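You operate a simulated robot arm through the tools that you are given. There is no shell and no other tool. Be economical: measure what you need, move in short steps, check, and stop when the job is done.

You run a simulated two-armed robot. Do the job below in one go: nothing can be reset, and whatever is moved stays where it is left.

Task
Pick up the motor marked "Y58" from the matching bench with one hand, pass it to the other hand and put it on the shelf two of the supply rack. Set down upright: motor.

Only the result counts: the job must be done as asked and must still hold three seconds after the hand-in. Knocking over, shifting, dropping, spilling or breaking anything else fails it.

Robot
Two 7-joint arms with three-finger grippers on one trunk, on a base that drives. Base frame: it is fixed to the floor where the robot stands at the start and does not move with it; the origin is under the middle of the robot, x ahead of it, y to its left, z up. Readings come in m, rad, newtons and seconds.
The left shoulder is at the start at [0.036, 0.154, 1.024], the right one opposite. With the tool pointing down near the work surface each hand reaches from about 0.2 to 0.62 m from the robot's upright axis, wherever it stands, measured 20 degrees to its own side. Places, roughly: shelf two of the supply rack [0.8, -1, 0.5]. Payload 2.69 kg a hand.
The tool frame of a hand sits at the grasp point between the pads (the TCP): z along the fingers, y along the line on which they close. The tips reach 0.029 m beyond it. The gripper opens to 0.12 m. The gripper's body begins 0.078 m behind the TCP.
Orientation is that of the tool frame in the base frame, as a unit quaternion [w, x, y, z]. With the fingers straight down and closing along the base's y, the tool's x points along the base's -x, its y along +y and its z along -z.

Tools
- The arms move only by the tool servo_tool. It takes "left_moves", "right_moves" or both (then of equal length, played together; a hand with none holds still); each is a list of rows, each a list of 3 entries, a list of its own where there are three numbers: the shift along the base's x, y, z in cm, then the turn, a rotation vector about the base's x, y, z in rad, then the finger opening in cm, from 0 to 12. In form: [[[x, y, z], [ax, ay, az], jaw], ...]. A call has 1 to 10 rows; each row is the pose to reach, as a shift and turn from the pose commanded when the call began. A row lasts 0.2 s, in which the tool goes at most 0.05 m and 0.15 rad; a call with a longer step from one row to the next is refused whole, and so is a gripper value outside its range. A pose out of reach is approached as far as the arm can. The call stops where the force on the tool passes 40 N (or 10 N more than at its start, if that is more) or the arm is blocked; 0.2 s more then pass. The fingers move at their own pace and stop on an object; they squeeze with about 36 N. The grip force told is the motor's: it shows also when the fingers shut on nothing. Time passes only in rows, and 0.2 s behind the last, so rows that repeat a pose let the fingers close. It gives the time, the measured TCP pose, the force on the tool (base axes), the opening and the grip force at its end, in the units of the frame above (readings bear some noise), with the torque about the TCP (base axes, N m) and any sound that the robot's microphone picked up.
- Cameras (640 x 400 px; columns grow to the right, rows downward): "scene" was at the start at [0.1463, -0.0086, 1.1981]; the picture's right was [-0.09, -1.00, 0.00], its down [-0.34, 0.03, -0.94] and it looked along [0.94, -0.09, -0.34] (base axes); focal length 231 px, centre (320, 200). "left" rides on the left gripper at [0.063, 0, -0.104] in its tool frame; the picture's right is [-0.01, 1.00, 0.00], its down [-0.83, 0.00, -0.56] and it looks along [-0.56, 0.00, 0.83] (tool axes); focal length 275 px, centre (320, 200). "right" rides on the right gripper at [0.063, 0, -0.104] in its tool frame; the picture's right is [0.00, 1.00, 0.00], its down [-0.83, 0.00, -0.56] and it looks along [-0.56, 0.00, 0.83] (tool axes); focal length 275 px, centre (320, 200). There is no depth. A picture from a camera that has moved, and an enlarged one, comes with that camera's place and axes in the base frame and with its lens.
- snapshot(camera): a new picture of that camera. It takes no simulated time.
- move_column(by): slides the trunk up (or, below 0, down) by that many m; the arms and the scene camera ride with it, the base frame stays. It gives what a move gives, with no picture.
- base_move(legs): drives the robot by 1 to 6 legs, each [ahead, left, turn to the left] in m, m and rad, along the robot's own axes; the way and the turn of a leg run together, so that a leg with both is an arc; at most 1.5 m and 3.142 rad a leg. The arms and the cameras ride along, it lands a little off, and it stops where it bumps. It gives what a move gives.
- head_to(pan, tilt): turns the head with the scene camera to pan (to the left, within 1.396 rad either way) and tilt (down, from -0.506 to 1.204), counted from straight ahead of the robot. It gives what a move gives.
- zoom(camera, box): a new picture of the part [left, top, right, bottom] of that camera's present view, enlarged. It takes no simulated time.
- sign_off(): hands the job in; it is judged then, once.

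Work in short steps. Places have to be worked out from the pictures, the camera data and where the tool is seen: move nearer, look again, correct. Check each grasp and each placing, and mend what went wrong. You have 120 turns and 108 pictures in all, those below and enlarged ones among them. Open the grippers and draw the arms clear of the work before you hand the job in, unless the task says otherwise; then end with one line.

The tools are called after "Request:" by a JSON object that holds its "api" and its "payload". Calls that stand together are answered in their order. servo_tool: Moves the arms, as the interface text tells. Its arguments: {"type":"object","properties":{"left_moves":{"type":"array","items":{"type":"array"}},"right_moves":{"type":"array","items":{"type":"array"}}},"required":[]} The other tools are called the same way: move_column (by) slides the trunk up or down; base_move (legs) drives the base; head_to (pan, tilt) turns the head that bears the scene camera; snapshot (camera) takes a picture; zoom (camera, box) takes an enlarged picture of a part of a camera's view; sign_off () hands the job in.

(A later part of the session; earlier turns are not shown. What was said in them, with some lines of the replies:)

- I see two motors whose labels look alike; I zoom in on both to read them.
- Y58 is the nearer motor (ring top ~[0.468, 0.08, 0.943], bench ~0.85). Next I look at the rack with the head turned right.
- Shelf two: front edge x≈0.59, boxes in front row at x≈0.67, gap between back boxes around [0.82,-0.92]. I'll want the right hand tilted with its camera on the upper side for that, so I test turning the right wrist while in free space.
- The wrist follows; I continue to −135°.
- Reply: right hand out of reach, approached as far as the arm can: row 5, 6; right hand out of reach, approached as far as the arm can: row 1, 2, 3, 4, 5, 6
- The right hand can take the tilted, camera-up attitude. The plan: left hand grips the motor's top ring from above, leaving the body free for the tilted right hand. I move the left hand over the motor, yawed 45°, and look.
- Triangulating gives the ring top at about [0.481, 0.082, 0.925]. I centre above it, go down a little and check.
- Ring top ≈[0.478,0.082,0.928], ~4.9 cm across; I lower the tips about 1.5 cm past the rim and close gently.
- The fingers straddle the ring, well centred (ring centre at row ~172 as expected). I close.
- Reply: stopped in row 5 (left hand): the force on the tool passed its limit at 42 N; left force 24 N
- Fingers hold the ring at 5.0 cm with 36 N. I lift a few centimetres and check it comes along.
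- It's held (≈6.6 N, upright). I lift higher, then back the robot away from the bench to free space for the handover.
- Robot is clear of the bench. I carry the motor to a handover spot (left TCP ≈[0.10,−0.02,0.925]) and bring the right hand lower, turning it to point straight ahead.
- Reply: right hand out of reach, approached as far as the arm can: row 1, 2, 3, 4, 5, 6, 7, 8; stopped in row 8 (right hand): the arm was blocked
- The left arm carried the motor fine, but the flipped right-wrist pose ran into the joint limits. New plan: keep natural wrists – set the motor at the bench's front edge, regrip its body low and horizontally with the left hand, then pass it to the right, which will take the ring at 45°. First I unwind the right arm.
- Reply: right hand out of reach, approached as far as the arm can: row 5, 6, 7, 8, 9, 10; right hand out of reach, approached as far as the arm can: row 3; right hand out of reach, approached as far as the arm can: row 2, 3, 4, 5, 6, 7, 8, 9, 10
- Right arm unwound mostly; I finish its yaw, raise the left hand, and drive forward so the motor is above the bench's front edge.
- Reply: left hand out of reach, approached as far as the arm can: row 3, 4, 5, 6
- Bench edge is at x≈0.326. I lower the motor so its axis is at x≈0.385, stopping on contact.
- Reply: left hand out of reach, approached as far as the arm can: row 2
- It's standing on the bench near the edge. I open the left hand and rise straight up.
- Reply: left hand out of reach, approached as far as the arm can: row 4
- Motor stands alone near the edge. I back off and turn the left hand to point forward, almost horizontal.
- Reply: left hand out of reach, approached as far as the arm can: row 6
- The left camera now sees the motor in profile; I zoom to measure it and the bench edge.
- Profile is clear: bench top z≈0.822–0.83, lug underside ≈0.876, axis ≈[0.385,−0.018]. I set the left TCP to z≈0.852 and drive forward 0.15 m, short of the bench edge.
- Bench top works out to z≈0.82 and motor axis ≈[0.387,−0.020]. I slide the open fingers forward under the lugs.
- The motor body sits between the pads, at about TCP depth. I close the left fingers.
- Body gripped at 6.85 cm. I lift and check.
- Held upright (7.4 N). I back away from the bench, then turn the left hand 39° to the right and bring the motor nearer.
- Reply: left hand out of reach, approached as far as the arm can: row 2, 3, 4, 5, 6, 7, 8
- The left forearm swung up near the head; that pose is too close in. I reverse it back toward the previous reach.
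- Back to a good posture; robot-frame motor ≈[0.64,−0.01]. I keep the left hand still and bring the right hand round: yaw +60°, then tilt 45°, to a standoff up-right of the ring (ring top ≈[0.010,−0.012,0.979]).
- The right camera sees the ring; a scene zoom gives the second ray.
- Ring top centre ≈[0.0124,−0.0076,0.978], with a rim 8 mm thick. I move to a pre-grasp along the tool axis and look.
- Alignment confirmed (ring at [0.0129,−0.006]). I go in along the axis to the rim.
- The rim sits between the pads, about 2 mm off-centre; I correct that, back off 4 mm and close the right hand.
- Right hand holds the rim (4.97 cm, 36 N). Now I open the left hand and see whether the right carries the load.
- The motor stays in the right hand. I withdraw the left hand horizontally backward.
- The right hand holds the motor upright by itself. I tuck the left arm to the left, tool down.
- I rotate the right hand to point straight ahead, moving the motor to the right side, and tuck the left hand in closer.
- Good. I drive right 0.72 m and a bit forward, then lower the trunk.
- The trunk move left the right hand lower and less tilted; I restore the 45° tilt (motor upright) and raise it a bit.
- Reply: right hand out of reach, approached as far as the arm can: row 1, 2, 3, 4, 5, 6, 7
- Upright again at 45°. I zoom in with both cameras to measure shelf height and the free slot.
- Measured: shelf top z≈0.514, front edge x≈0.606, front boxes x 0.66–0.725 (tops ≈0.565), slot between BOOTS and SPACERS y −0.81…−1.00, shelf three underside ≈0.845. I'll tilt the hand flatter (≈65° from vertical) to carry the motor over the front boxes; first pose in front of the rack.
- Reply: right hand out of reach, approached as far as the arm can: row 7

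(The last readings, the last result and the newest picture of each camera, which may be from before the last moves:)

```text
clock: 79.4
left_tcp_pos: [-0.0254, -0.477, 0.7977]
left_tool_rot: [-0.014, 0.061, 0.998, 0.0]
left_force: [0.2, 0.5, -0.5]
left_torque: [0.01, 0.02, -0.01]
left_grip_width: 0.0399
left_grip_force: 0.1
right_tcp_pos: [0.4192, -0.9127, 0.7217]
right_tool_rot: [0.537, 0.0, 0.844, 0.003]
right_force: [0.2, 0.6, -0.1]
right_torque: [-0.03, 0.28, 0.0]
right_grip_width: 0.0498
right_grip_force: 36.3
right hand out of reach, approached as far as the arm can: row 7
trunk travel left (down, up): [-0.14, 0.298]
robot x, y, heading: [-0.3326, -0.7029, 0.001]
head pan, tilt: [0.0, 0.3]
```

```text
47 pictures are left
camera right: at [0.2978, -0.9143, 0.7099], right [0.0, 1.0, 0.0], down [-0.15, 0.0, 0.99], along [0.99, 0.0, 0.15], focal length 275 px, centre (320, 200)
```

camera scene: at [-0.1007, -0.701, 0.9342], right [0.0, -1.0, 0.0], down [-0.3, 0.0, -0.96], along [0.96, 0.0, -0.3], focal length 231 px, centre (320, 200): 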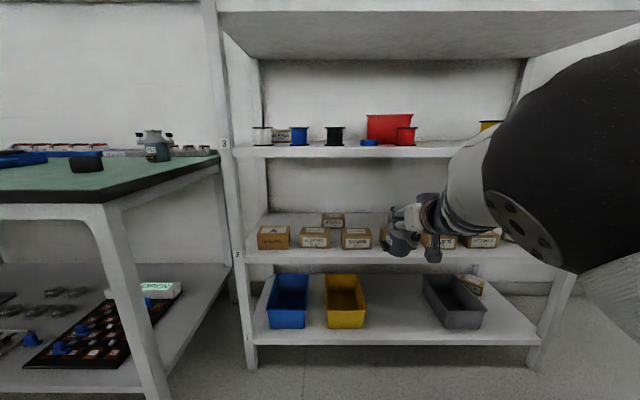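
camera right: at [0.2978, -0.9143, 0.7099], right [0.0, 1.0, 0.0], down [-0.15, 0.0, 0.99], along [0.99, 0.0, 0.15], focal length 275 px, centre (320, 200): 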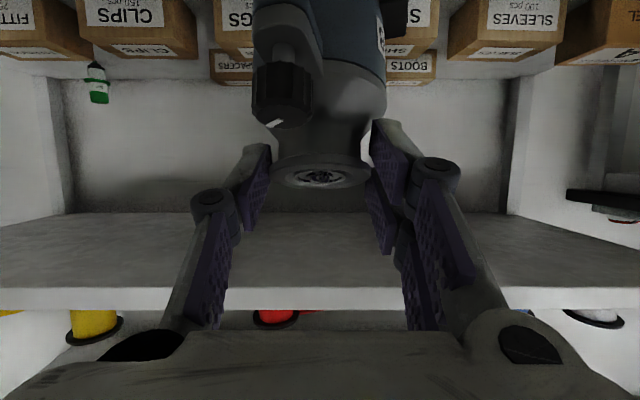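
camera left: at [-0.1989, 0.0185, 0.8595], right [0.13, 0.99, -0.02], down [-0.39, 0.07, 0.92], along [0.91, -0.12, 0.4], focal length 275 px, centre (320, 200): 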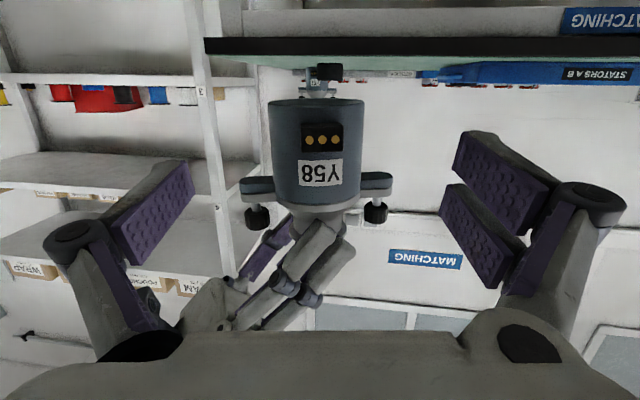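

Clear view: the motor will pass above the front boxes and below shelf three. I drive forward 0.29 m.

Request:
{"api": "base_move", "payload": {"legs": [[0.2, 0, 0]]}}

Request:
{"api": "snapshot", "payload": {"camera": "scene"}}

Request:
{"api": "snapshot", "payload": {"camera": "right"}}

```text
clock: 81.0
left_tcp_pos: [0.1754, -0.4783, 0.798]
left_tool_rot: [-0.014, 0.063, 0.998, 0.0]
left_force: [0.1, -0.2, -0.4]
left_torque: [-0.01, 0.03, 0.01]
left_grip_width: 0.04
left_grip_force: 0.1
right_tcp_pos: [0.6185, -0.9139, 0.7211]
right_tool_rot: [0.537, 0.002, 0.844, 0.001]
right_force: [-0.8, 0.6, -0.6]
right_torque: [0.01, 0.27, -0.01]
right_grip_width: 0.0494
right_grip_force: 35.8
trunk travel left (down, up): [-0.14, 0.298]
robot x, y, heading: [-0.1343, -0.6988, 0.003]
head pan, tilt: [0.0, 0.3]
```

```text
46 pictures are left
camera scene: at [0.0993, -0.7014, 0.9342], right [0.0, -1.0, 0.0], down [-0.3, 0.0, -0.95], along [0.95, 0.0, -0.3], focal length 231 px, centre (320, 200)
```

scene: 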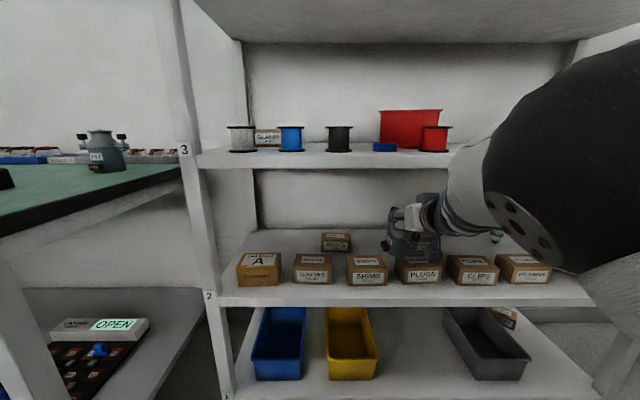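

```text
45 pictures are left
camera right: at [0.4971, -0.9158, 0.7097], right [0.0, 1.0, 0.0], down [-0.15, 0.0, 0.99], along [0.99, 0.0, 0.15], focal length 275 px, centre (320, 200)
```

right: 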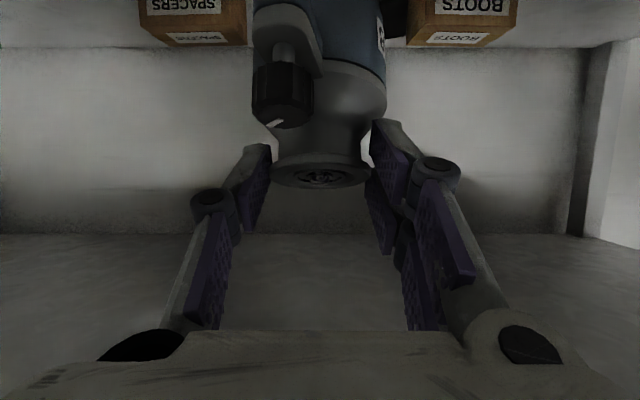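

Consistent: shelf z≈0.51, front box tops ≈0.56 ending at x≈0.73, slot centre y≈−0.909. I drive the last 0.10 m.

Request:
{"api": "base_move", "payload": {"legs": [[0.1, 0, 0]]}}

Request:
{"api": "snapshot", "payload": {"camera": "scene"}}

```text
clock: 82.2
left_tcp_pos: [0.2769, -0.4785, 0.7972]
left_tool_rot: [-0.015, 0.062, 0.998, 0.001]
left_force: [-0.5, -0.7, 0.5]
left_torque: [0.01, 0.04, 0.03]
left_grip_width: 0.0402
left_grip_force: 0.0
right_tcp_pos: [0.7188, -0.9137, 0.722]
right_tool_rot: [0.537, 0.002, 0.844, 0.001]
right_force: [1.2, -0.2, 0.3]
right_torque: [-0.02, 0.26, 0.0]
right_grip_width: 0.0492
right_grip_force: 36.3
trunk travel left (down, up): [-0.14, 0.298]
robot x, y, heading: [-0.0338, -0.7013, -0.002]
head pan, tilt: [0.0, 0.3]
```

```text
44 pictures are left
camera scene: at [0.2004, -0.7014, 0.9341], right [0.0, -1.0, 0.0], down [-0.3, 0.0, -0.95], along [0.95, 0.0, -0.3], focal length 231 px, centre (320, 200)
```

scene: 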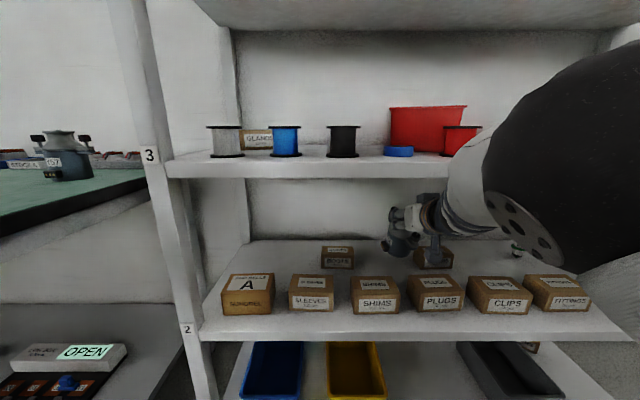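

I zoom to see motor versus boxes.

Request:
{"api": "zoom", "payload": {"camera": "scene", "box": [310, 150, 510, 320]}}

```text
2.35 times, centred on (410, 235) of scene
camera zoom: at [0.2004, -0.7014, 0.9341], right [0.0, -1.0, 0.0], down [-0.3, 0.0, -0.95], along [0.95, 0.0, -0.3], focal length 543 px, centre (108, 118)
```

zoom: 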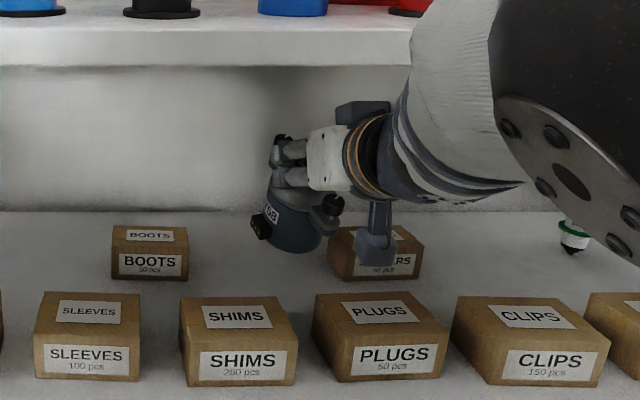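

Path is clear. I move forward past the front boxes, then lower with the tilt kept.

Request:
{"api": "servo_tool", "payload": {"right_moves": [[[1.9, 0.2, 0], [0, 0, 0], 3.5], [[3.8, 0.4, 0], [0, 0, 0], 3.5], [[5.7, 0.4, -0.5], [0, 0, 0], 3.5], [[5.7, 0.4, -3], [0, 0, 0], 3.5], [[5.7, 0.4, -5.5], [0, 0, 0], 3.5], [[5.7, 0.4, -7.7], [0, 0, 0], 3.5], [[5.7, 0.4, -7.7], [0, 0, 0], 3.5]]}}

Request:
{"api": "zoom", "payload": {"camera": "scene", "box": [310, 150, 510, 320]}}

Request:
{"api": "snapshot", "payload": {"camera": "right"}}

```text
clock: 83.8
left_tcp_pos: [0.2765, -0.4781, 0.7967]
left_tool_rot: [-0.015, 0.062, 0.998, 0.001]
left_force: [0.4, -0.9, 0.9]
left_torque: [0.0, 0.01, 0.0]
left_grip_width: 0.0399
left_grip_force: 0.1
right_tcp_pos: [0.7764, -0.9105, 0.644]
right_tool_rot: [0.537, 0.001, 0.844, 0.002]
right_force: [0.9, -0.3, 0.0]
right_torque: [0.0, 0.29, -0.02]
right_grip_width: 0.0497
right_grip_force: 35.7
trunk travel left (down, up): [-0.14, 0.298]
robot x, y, heading: [-0.0332, -0.7057, 0.002]
head pan, tilt: [0.0, 0.3]
```

```text
2.35 times, centred on (410, 235) of scene
camera zoom: at [0.2002, -0.7014, 0.9342], right [0.0, -1.0, 0.0], down [-0.3, 0.0, -0.96], along [0.96, 0.0, -0.3], focal length 543 px, centre (108, 118)
```

zoom: 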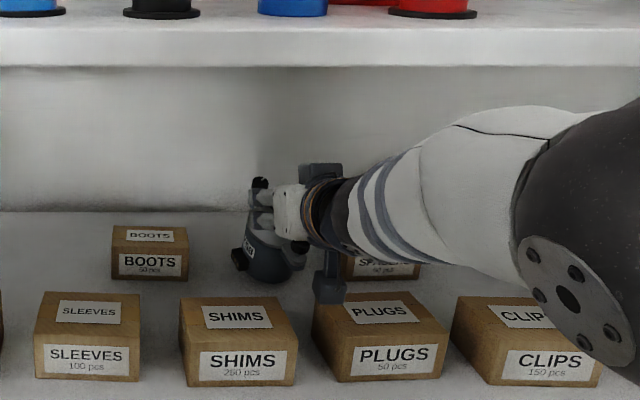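

```text
41 pictures are left
camera right: at [0.6555, -0.9108, 0.6321], right [0.0, 1.0, 0.0], down [-0.15, 0.0, 0.99], along [0.99, 0.0, 0.15], focal length 275 px, centre (320, 200)
```

right: 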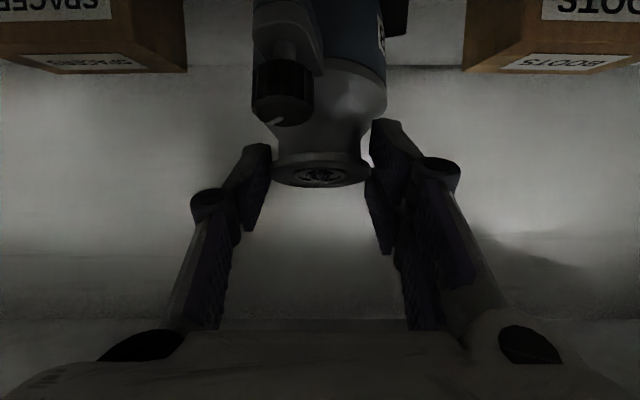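

The motor is just above the shelf in the slot. Now I rotate it upright while easing forward.

Request:
{"api": "servo_tool", "payload": {"right_moves": [[[0.6, 0, 0], [0, 0.09, 0], 3.5], [[1.2, 0, 0], [0, 0.18, 0], 3.5], [[1.8, 0, 0], [0, 0.27, 0], 3.5], [[2.4, 0, 0], [0, 0.354, 0], 3.5], [[2.4, 0, 0], [0, 0.354, 0], 3.5]]}}

Request:
{"api": "zoom", "payload": {"camera": "scene", "box": [330, 190, 450, 310]}}

Request:
{"api": "snapshot", "payload": {"camera": "right"}}

```text
clock: 85.0
left_tcp_pos: [0.2742, -0.4783, 0.798]
left_tool_rot: [-0.014, 0.062, 0.998, 0.0]
left_force: [-0.4, 0.1, 0.2]
left_torque: [0.0, 0.04, 0.03]
left_grip_width: 0.0398
left_grip_force: 0.0
right_tcp_pos: [0.7761, -0.9065, 0.6379]
right_tool_rot: [0.384, 0.002, 0.923, 0.002]
right_force: [-5.1, 2.6, 14.5]
right_torque: [0.4, -0.4, 0.13]
right_grip_width: 0.0497
right_grip_force: 36.2
right hand out of reach, approached as far as the arm can: row 3, 4, 5
trunk travel left (down, up): [-0.14, 0.298]
robot x, y, heading: [-0.0325, -0.7035, 0.001]
head pan, tilt: [0.0, 0.3]
```

```text
3.33 times, centred on (390, 250) of scene
camera zoom: at [0.1978, -0.7009, 0.935], right [0.0, -1.0, 0.0], down [-0.29, 0.0, -0.96], along [0.96, 0.0, -0.29], focal length 769 px, centre (87, 33)
```

zoom: 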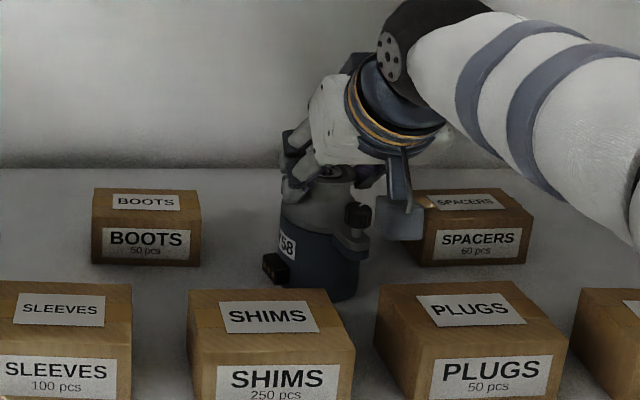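

```text
39 pictures are left
camera right: at [0.6585, -0.907, 0.6692], right [0.0, 1.0, 0.0], down [0.19, 0.0, 0.98], along [0.98, 0.0, -0.19], focal length 275 px, centre (320, 200)
```

right: 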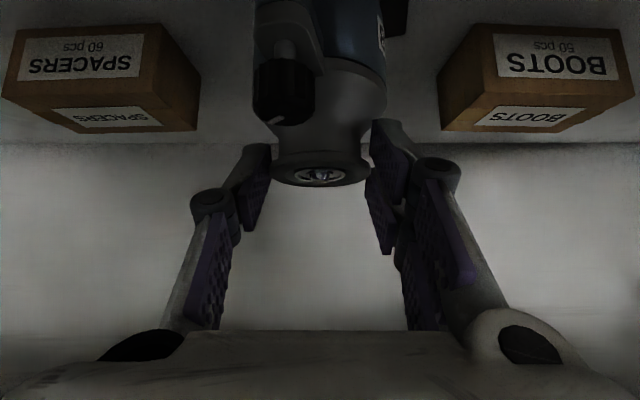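

The motor stands between BOOTS and SPACERS with an upward contact force, so it's touching the shelf. I bring the command back within reach and check the force.

Request:
{"api": "servo_tool", "payload": {"right_moves": [[[-1.2, 0, -0.2], [0, 0, 0], 3.5], [[-2.3, 0, -0.4], [0, 0, 0], 3.5], [[-2.3, 0, -0.4], [0, 0, 0], 3.5]]}}

Request:
{"api": "zoom", "payload": {"camera": "scene", "box": [350, 200, 430, 300]}}

```text
clock: 85.8
left_tcp_pos: [0.2757, -0.4775, 0.7984]
left_tool_rot: [-0.014, 0.062, 0.998, 0.0]
left_force: [0.8, 0.0, -0.1]
left_torque: [-0.03, 0.03, 0.0]
left_grip_width: 0.0398
left_grip_force: 0.1
right_tcp_pos: [0.7548, -0.9069, 0.637]
right_tool_rot: [0.385, 0.003, 0.923, 0.0]
right_force: [11.6, -0.4, 27.2]
right_torque: [-0.1, -0.71, 0.1]
right_grip_width: 0.0499
right_grip_force: 36.0
trunk travel left (down, up): [-0.14, 0.298]
robot x, y, heading: [-0.0329, -0.7023, 0.001]
head pan, tilt: [0.0, 0.3]
```

```text
4.00 times, centred on (390, 250) of scene
camera zoom: at [0.1981, -0.7007, 0.935], right [0.0, -1.0, 0.0], down [-0.29, 0.0, -0.96], along [0.96, 0.0, -0.29], focal length 922 px, centre (40, 0)
```

zoom: 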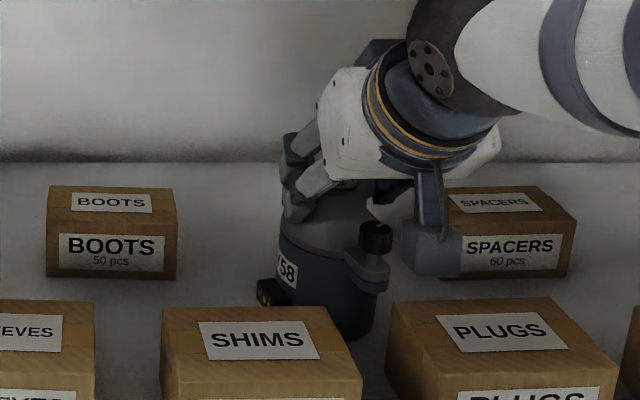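

That dragged it back 2 cm, close to the front boxes. I lift 1 cm, drive the base 3 cm ahead, and look again.

Request:
{"api": "servo_tool", "payload": {"right_moves": [[[0, 0, 0.5], [0, 0, 0], 3.5], [[0, 0, 1.2], [0, 0, 0], 3.5], [[0, 0, 1.2], [0, 0, 0], 3.5]]}}

Request:
{"api": "base_move", "payload": {"legs": [[0.035, 0, 0]]}}

Request:
{"api": "zoom", "payload": {"camera": "scene", "box": [330, 190, 470, 330]}}

Request:
{"api": "snapshot", "payload": {"camera": "right"}}

```text
clock: 86.6
left_tcp_pos: [0.2764, -0.4792, 0.7977]
left_tool_rot: [-0.015, 0.063, 0.998, 0.001]
left_force: [-0.3, 0.1, 0.3]
left_torque: [-0.02, 0.01, -0.06]
left_grip_width: 0.0401
left_grip_force: 0.0
right_tcp_pos: [0.7528, -0.9064, 0.6387]
right_tool_rot: [0.375, 0.002, 0.927, 0.0]
right_force: [1.2, -0.9, 0.3]
right_torque: [0.0, 0.1, -0.01]
right_grip_width: 0.0494
right_grip_force: 36.1
trunk travel left (down, up): [-0.14, 0.298]
robot x, y, heading: [-0.0334, -0.7011, 0.005]
head pan, tilt: [0.0, 0.3]
```

```text
clock: 87.4
left_tcp_pos: [0.313, -0.4788, 0.7987]
left_tool_rot: [-0.015, 0.063, 0.998, 0.001]
left_force: [0.2, 0.8, -0.6]
left_torque: [-0.01, -0.01, -0.01]
left_grip_width: 0.0402
left_grip_force: 0.2
right_tcp_pos: [0.7899, -0.9077, 0.6425]
right_tool_rot: [0.38, 0.003, 0.925, 0.0]
right_force: [0.0, -0.4, -0.1]
right_torque: [0.02, 0.08, -0.02]
right_grip_width: 0.0494
right_grip_force: 36.3
trunk travel left (down, up): [-0.14, 0.298]
robot x, y, heading: [0.0034, -0.698, -0.002]
head pan, tilt: [0.0, 0.3]
```

```text
2.86 times, centred on (400, 260) of scene
camera zoom: at [0.2351, -0.7015, 0.9341], right [0.0, -1.0, 0.0], down [-0.3, 0.0, -0.95], along [0.95, 0.0, -0.3], focal length 659 px, centre (91, 29)
```

zoom: 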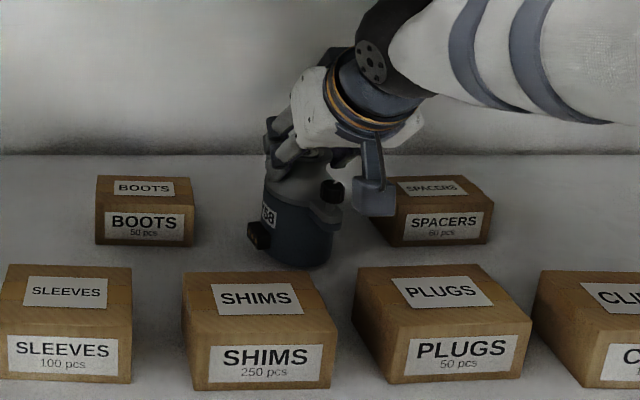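

```text
36 pictures are left
camera right: at [0.6711, -0.9081, 0.6734], right [0.0, 1.0, 0.0], down [0.2, 0.0, 0.98], along [0.98, 0.0, -0.2], focal length 275 px, centre (320, 200)
```

right: 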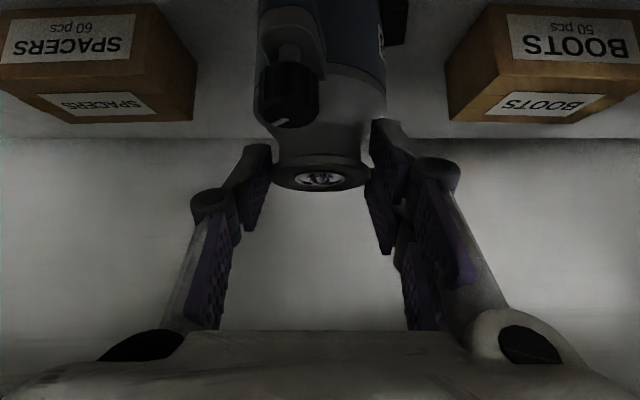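

Boxes are undisturbed and the motor has room all round (axis ≈[0.805,−0.908]). I lower until light contact.

Request:
{"api": "servo_tool", "payload": {"right_moves": [[[0, 0, -0.3], [0, 0, 0], 3.5], [[0, 0, -0.6], [0, 0, 0], 3.5], [[0, 0, -0.6], [0, 0, 0], 3.5]]}}

```text
clock: 88.2
left_tcp_pos: [0.3116, -0.4781, 0.7972]
left_tool_rot: [-0.014, 0.063, 0.998, 0.001]
left_force: [0.3, 0.4, -0.1]
left_torque: [-0.02, 0.01, -0.01]
left_grip_width: 0.04
left_grip_force: 0.0
right_tcp_pos: [0.7882, -0.9071, 0.6367]
right_tool_rot: [0.38, 0.002, 0.925, 0.001]
right_force: [0.3, 0.3, -0.7]
right_torque: [0.05, 0.2, -0.03]
right_grip_width: 0.0495
right_grip_force: 35.8
trunk travel left (down, up): [-0.14, 0.298]
robot x, y, heading: [0.0032, -0.7012, 0.001]
head pan, tilt: [0.0, 0.3]
```

Request:
{"api": "servo_tool", "payload": {"right_moves": [[[0, 0, -0.2], [0, 0, 0], 3.5], [[0, 0, -0.4], [0, 0, 0], 3.5], [[0, 0, -0.6], [0, 0, 0], 3.5], [[0, 0, -0.6], [0, 0, 0], 3.5]]}}

Request:
{"api": "zoom", "payload": {"camera": "scene", "box": [360, 200, 430, 270]}}

```text
clock: 89.2
left_tcp_pos: [0.3101, -0.4777, 0.7986]
left_tool_rot: [-0.014, 0.063, 0.998, 0.0]
left_force: [0.0, 0.2, -0.7]
left_torque: [-0.04, 0.01, 0.0]
left_grip_width: 0.0398
left_grip_force: 0.0
right_tcp_pos: [0.788, -0.9066, 0.6361]
right_tool_rot: [0.385, 0.003, 0.923, 0.0]
right_force: [2.4, -0.4, 19.7]
right_torque: [-0.04, 0.2, 0.03]
right_grip_width: 0.0495
right_grip_force: 36.1
trunk travel left (down, up): [-0.14, 0.298]
robot x, y, heading: [0.0005, -0.7025, -0.002]
head pan, tilt: [0.0, 0.3]
```

```text
5.71 times, centred on (395, 235) of scene
camera zoom: at [0.2329, -0.7011, 0.935], right [0.0, -1.0, 0.0], down [-0.29, 0.0, -0.96], along [0.96, 0.0, -0.29], focal length 1318 px, centre (-109, 0)
```

zoom: 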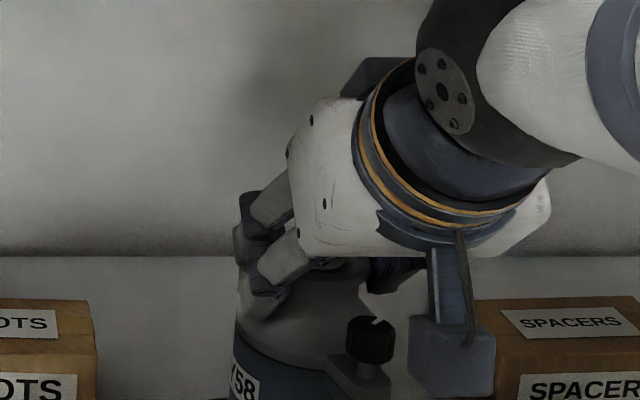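

Firm contact (≈20 N) at TCP z 0.636. I ease the load slightly and open the hand.

Request:
{"api": "servo_tool", "payload": {"right_moves": [[[0, 0, 0.25], [0, 0, 0], 3.5], [[0, 0, 0.25], [0, 0, 0], 5.2], [[0, 0, 0.25], [0, 0, 0], 5.8], [[0, 0, 0.25], [0, 0, 0], 6.6], [[0, 0, 0.25], [0, 0, 0], 7.5], [[0, 0, 0.25], [0, 0, 0], 7.5]]}}

Request:
{"api": "snapshot", "payload": {"camera": "right"}}

Request:
{"api": "zoom", "payload": {"camera": "scene", "box": [330, 190, 470, 330]}}

```text
clock: 90.6
left_tcp_pos: [0.3106, -0.4778, 0.7976]
left_tool_rot: [-0.015, 0.062, 0.998, 0.001]
left_force: [0.3, -0.6, 0.8]
left_torque: [0.0, 0.01, -0.02]
left_grip_width: 0.0398
left_grip_force: 0.1
right_tcp_pos: [0.7885, -0.9069, 0.6329]
right_tool_rot: [0.38, 0.003, 0.925, 0.0]
right_force: [0.4, 0.7, -0.6]
right_torque: [0.03, 0.01, 0.0]
right_grip_width: 0.075
right_grip_force: 0.1
trunk travel left (down, up): [-0.14, 0.298]
robot x, y, heading: [-0.0, -0.6974, -0.005]
head pan, tilt: [0.0, 0.3]
```

```text
34 pictures are left
camera right: at [0.6706, -0.9079, 0.6646], right [0.0, 1.0, 0.0], down [0.2, 0.0, 0.98], along [0.98, 0.0, -0.2], focal length 275 px, centre (320, 200)
```

right: 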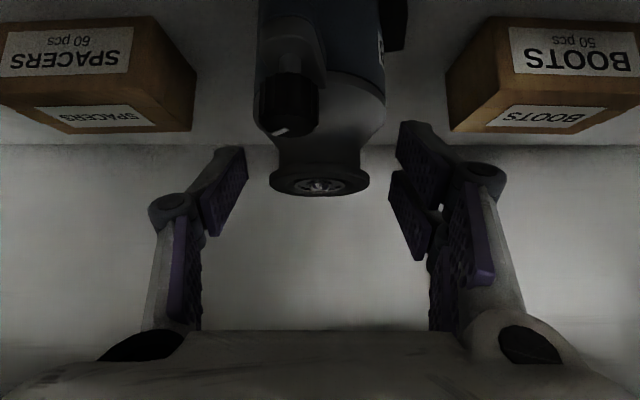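

```text
2.86 times, centred on (400, 260) of scene
camera zoom: at [0.2343, -0.7014, 0.9344], right [0.0, -1.0, 0.0], down [-0.3, 0.0, -0.96], along [0.96, 0.0, -0.3], focal length 659 px, centre (91, 29)
```

zoom: 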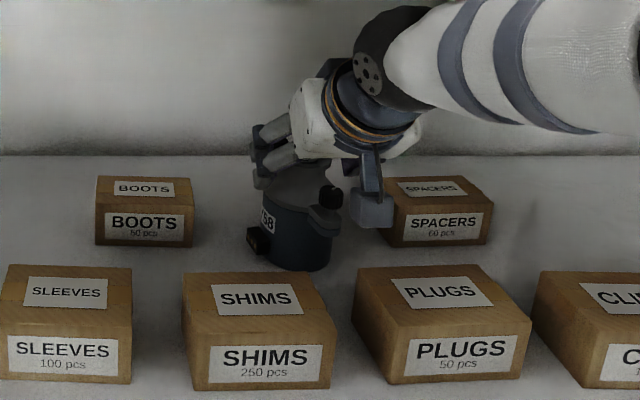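

Released and standing. I back the hand out: a little along its axis, then horizontally.

Request:
{"api": "servo_tool", "payload": {"right_moves": [[[-0.7, 0, 0.7], [0, 0, 0], 8.5], [[-1.6, 0, 1.5], [0, 0, 0], 9], [[-3.5, 0, 1.6], [0, 0, 0], 9], [[-5.5, 0, 1.6], [0, 0, 0], 9], [[-7.5, 0, 1.6], [0, 0, 0], 9], [[-9.5, 0, 1.6], [0, 0, 0], 9]]}}

Request:
{"api": "snapshot", "payload": {"camera": "right"}}

```text
clock: 92.0
left_tcp_pos: [0.3103, -0.4781, 0.7983]
left_tool_rot: [-0.014, 0.062, 0.998, 0.0]
left_force: [-0.2, 0.0, 0.1]
left_torque: [-0.01, -0.02, -0.01]
left_grip_width: 0.04
left_grip_force: 0.2
right_tcp_pos: [0.6934, -0.9058, 0.6503]
right_tool_rot: [0.38, 0.003, 0.925, 0.002]
right_force: [0.0, 0.8, -0.4]
right_torque: [-0.01, -0.04, 0.0]
right_grip_width: 0.0901
right_grip_force: 0.0
right hand out of reach, approached as far as the arm can: row 5
trunk travel left (down, up): [-0.14, 0.298]
robot x, y, heading: [0.0033, -0.6978, 0.004]
head pan, tilt: [0.0, 0.3]
```

```text
32 pictures are left
camera right: at [0.5754, -0.9064, 0.6815], right [0.0, 1.0, 0.0], down [0.2, 0.0, 0.98], along [0.98, 0.0, -0.2], focal length 275 px, centre (320, 200)
```

right: 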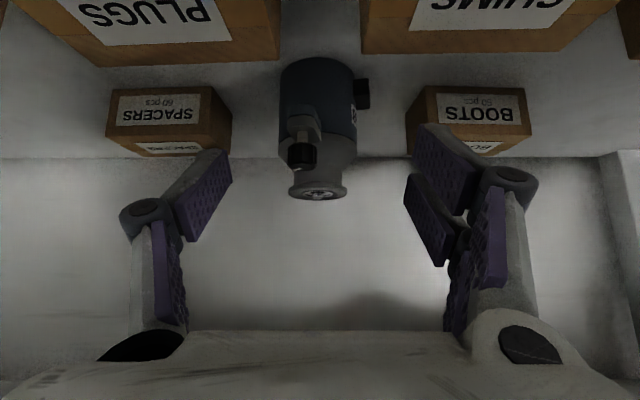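

The motor stands upright in the slot, clear of everything. I drive the base back out of the rack.

Request:
{"api": "base_move", "payload": {"legs": [[-0.35, 0, 0]]}}

Request:
{"api": "snapshot", "payload": {"camera": "scene"}}

Request:
{"api": "zoom", "payload": {"camera": "scene", "box": [240, 180, 480, 280]}}

```text
clock: 94.3
left_tcp_pos: [-0.0345, -0.4774, 0.7978]
left_tool_rot: [-0.014, 0.062, 0.998, 0.001]
left_force: [0.4, -0.6, 0.4]
left_torque: [-0.05, 0.01, 0.0]
left_grip_width: 0.0399
left_grip_force: 0.1
right_tcp_pos: [0.3496, -0.905, 0.6492]
right_tool_rot: [0.38, 0.002, 0.925, 0.001]
right_force: [0.3, 0.4, 0.5]
right_torque: [-0.03, -0.01, 0.0]
right_grip_width: 0.0896
right_grip_force: 0.1
trunk travel left (down, up): [-0.14, 0.298]
robot x, y, heading: [-0.3439, -0.7025, -0.001]
head pan, tilt: [0.0, 0.3]
```

```text
31 pictures are left
camera scene: at [-0.1105, -0.7011, 0.9344], right [0.0, -1.0, 0.0], down [-0.3, 0.0, -0.96], along [0.96, 0.0, -0.3], focal length 231 px, centre (320, 200)
```

scene: 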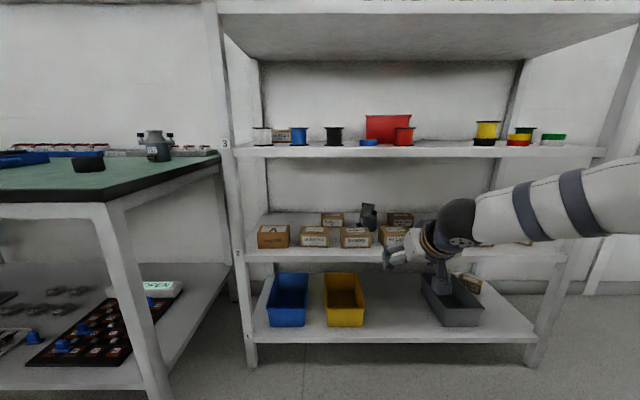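

```text
2.67 times, centred on (360, 230) of scene
camera zoom: at [-0.1105, -0.7011, 0.9344], right [0.0, -1.0, 0.0], down [-0.3, 0.0, -0.96], along [0.96, 0.0, -0.3], focal length 615 px, centre (213, 120)
```

zoom: 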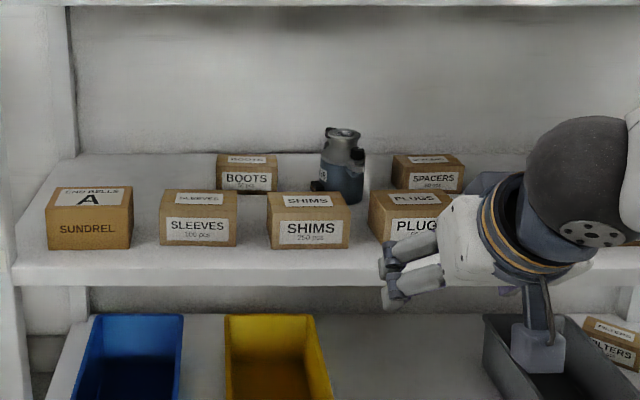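

The motor Y58 stands upright on shelf two, its neighbours are unmoved, and both hands are empty and clear. I hand the job in.

Request:
{"api": "sign_off", "payload": {}}

```text
The job is handed in.
```

Motor Y58 was picked up with the left hand, passed to the right hand, and set upright on shelf two of the supply rack. It stands between the BOOTS and SPACERS boxes, and the last pictures show nothing else moved.
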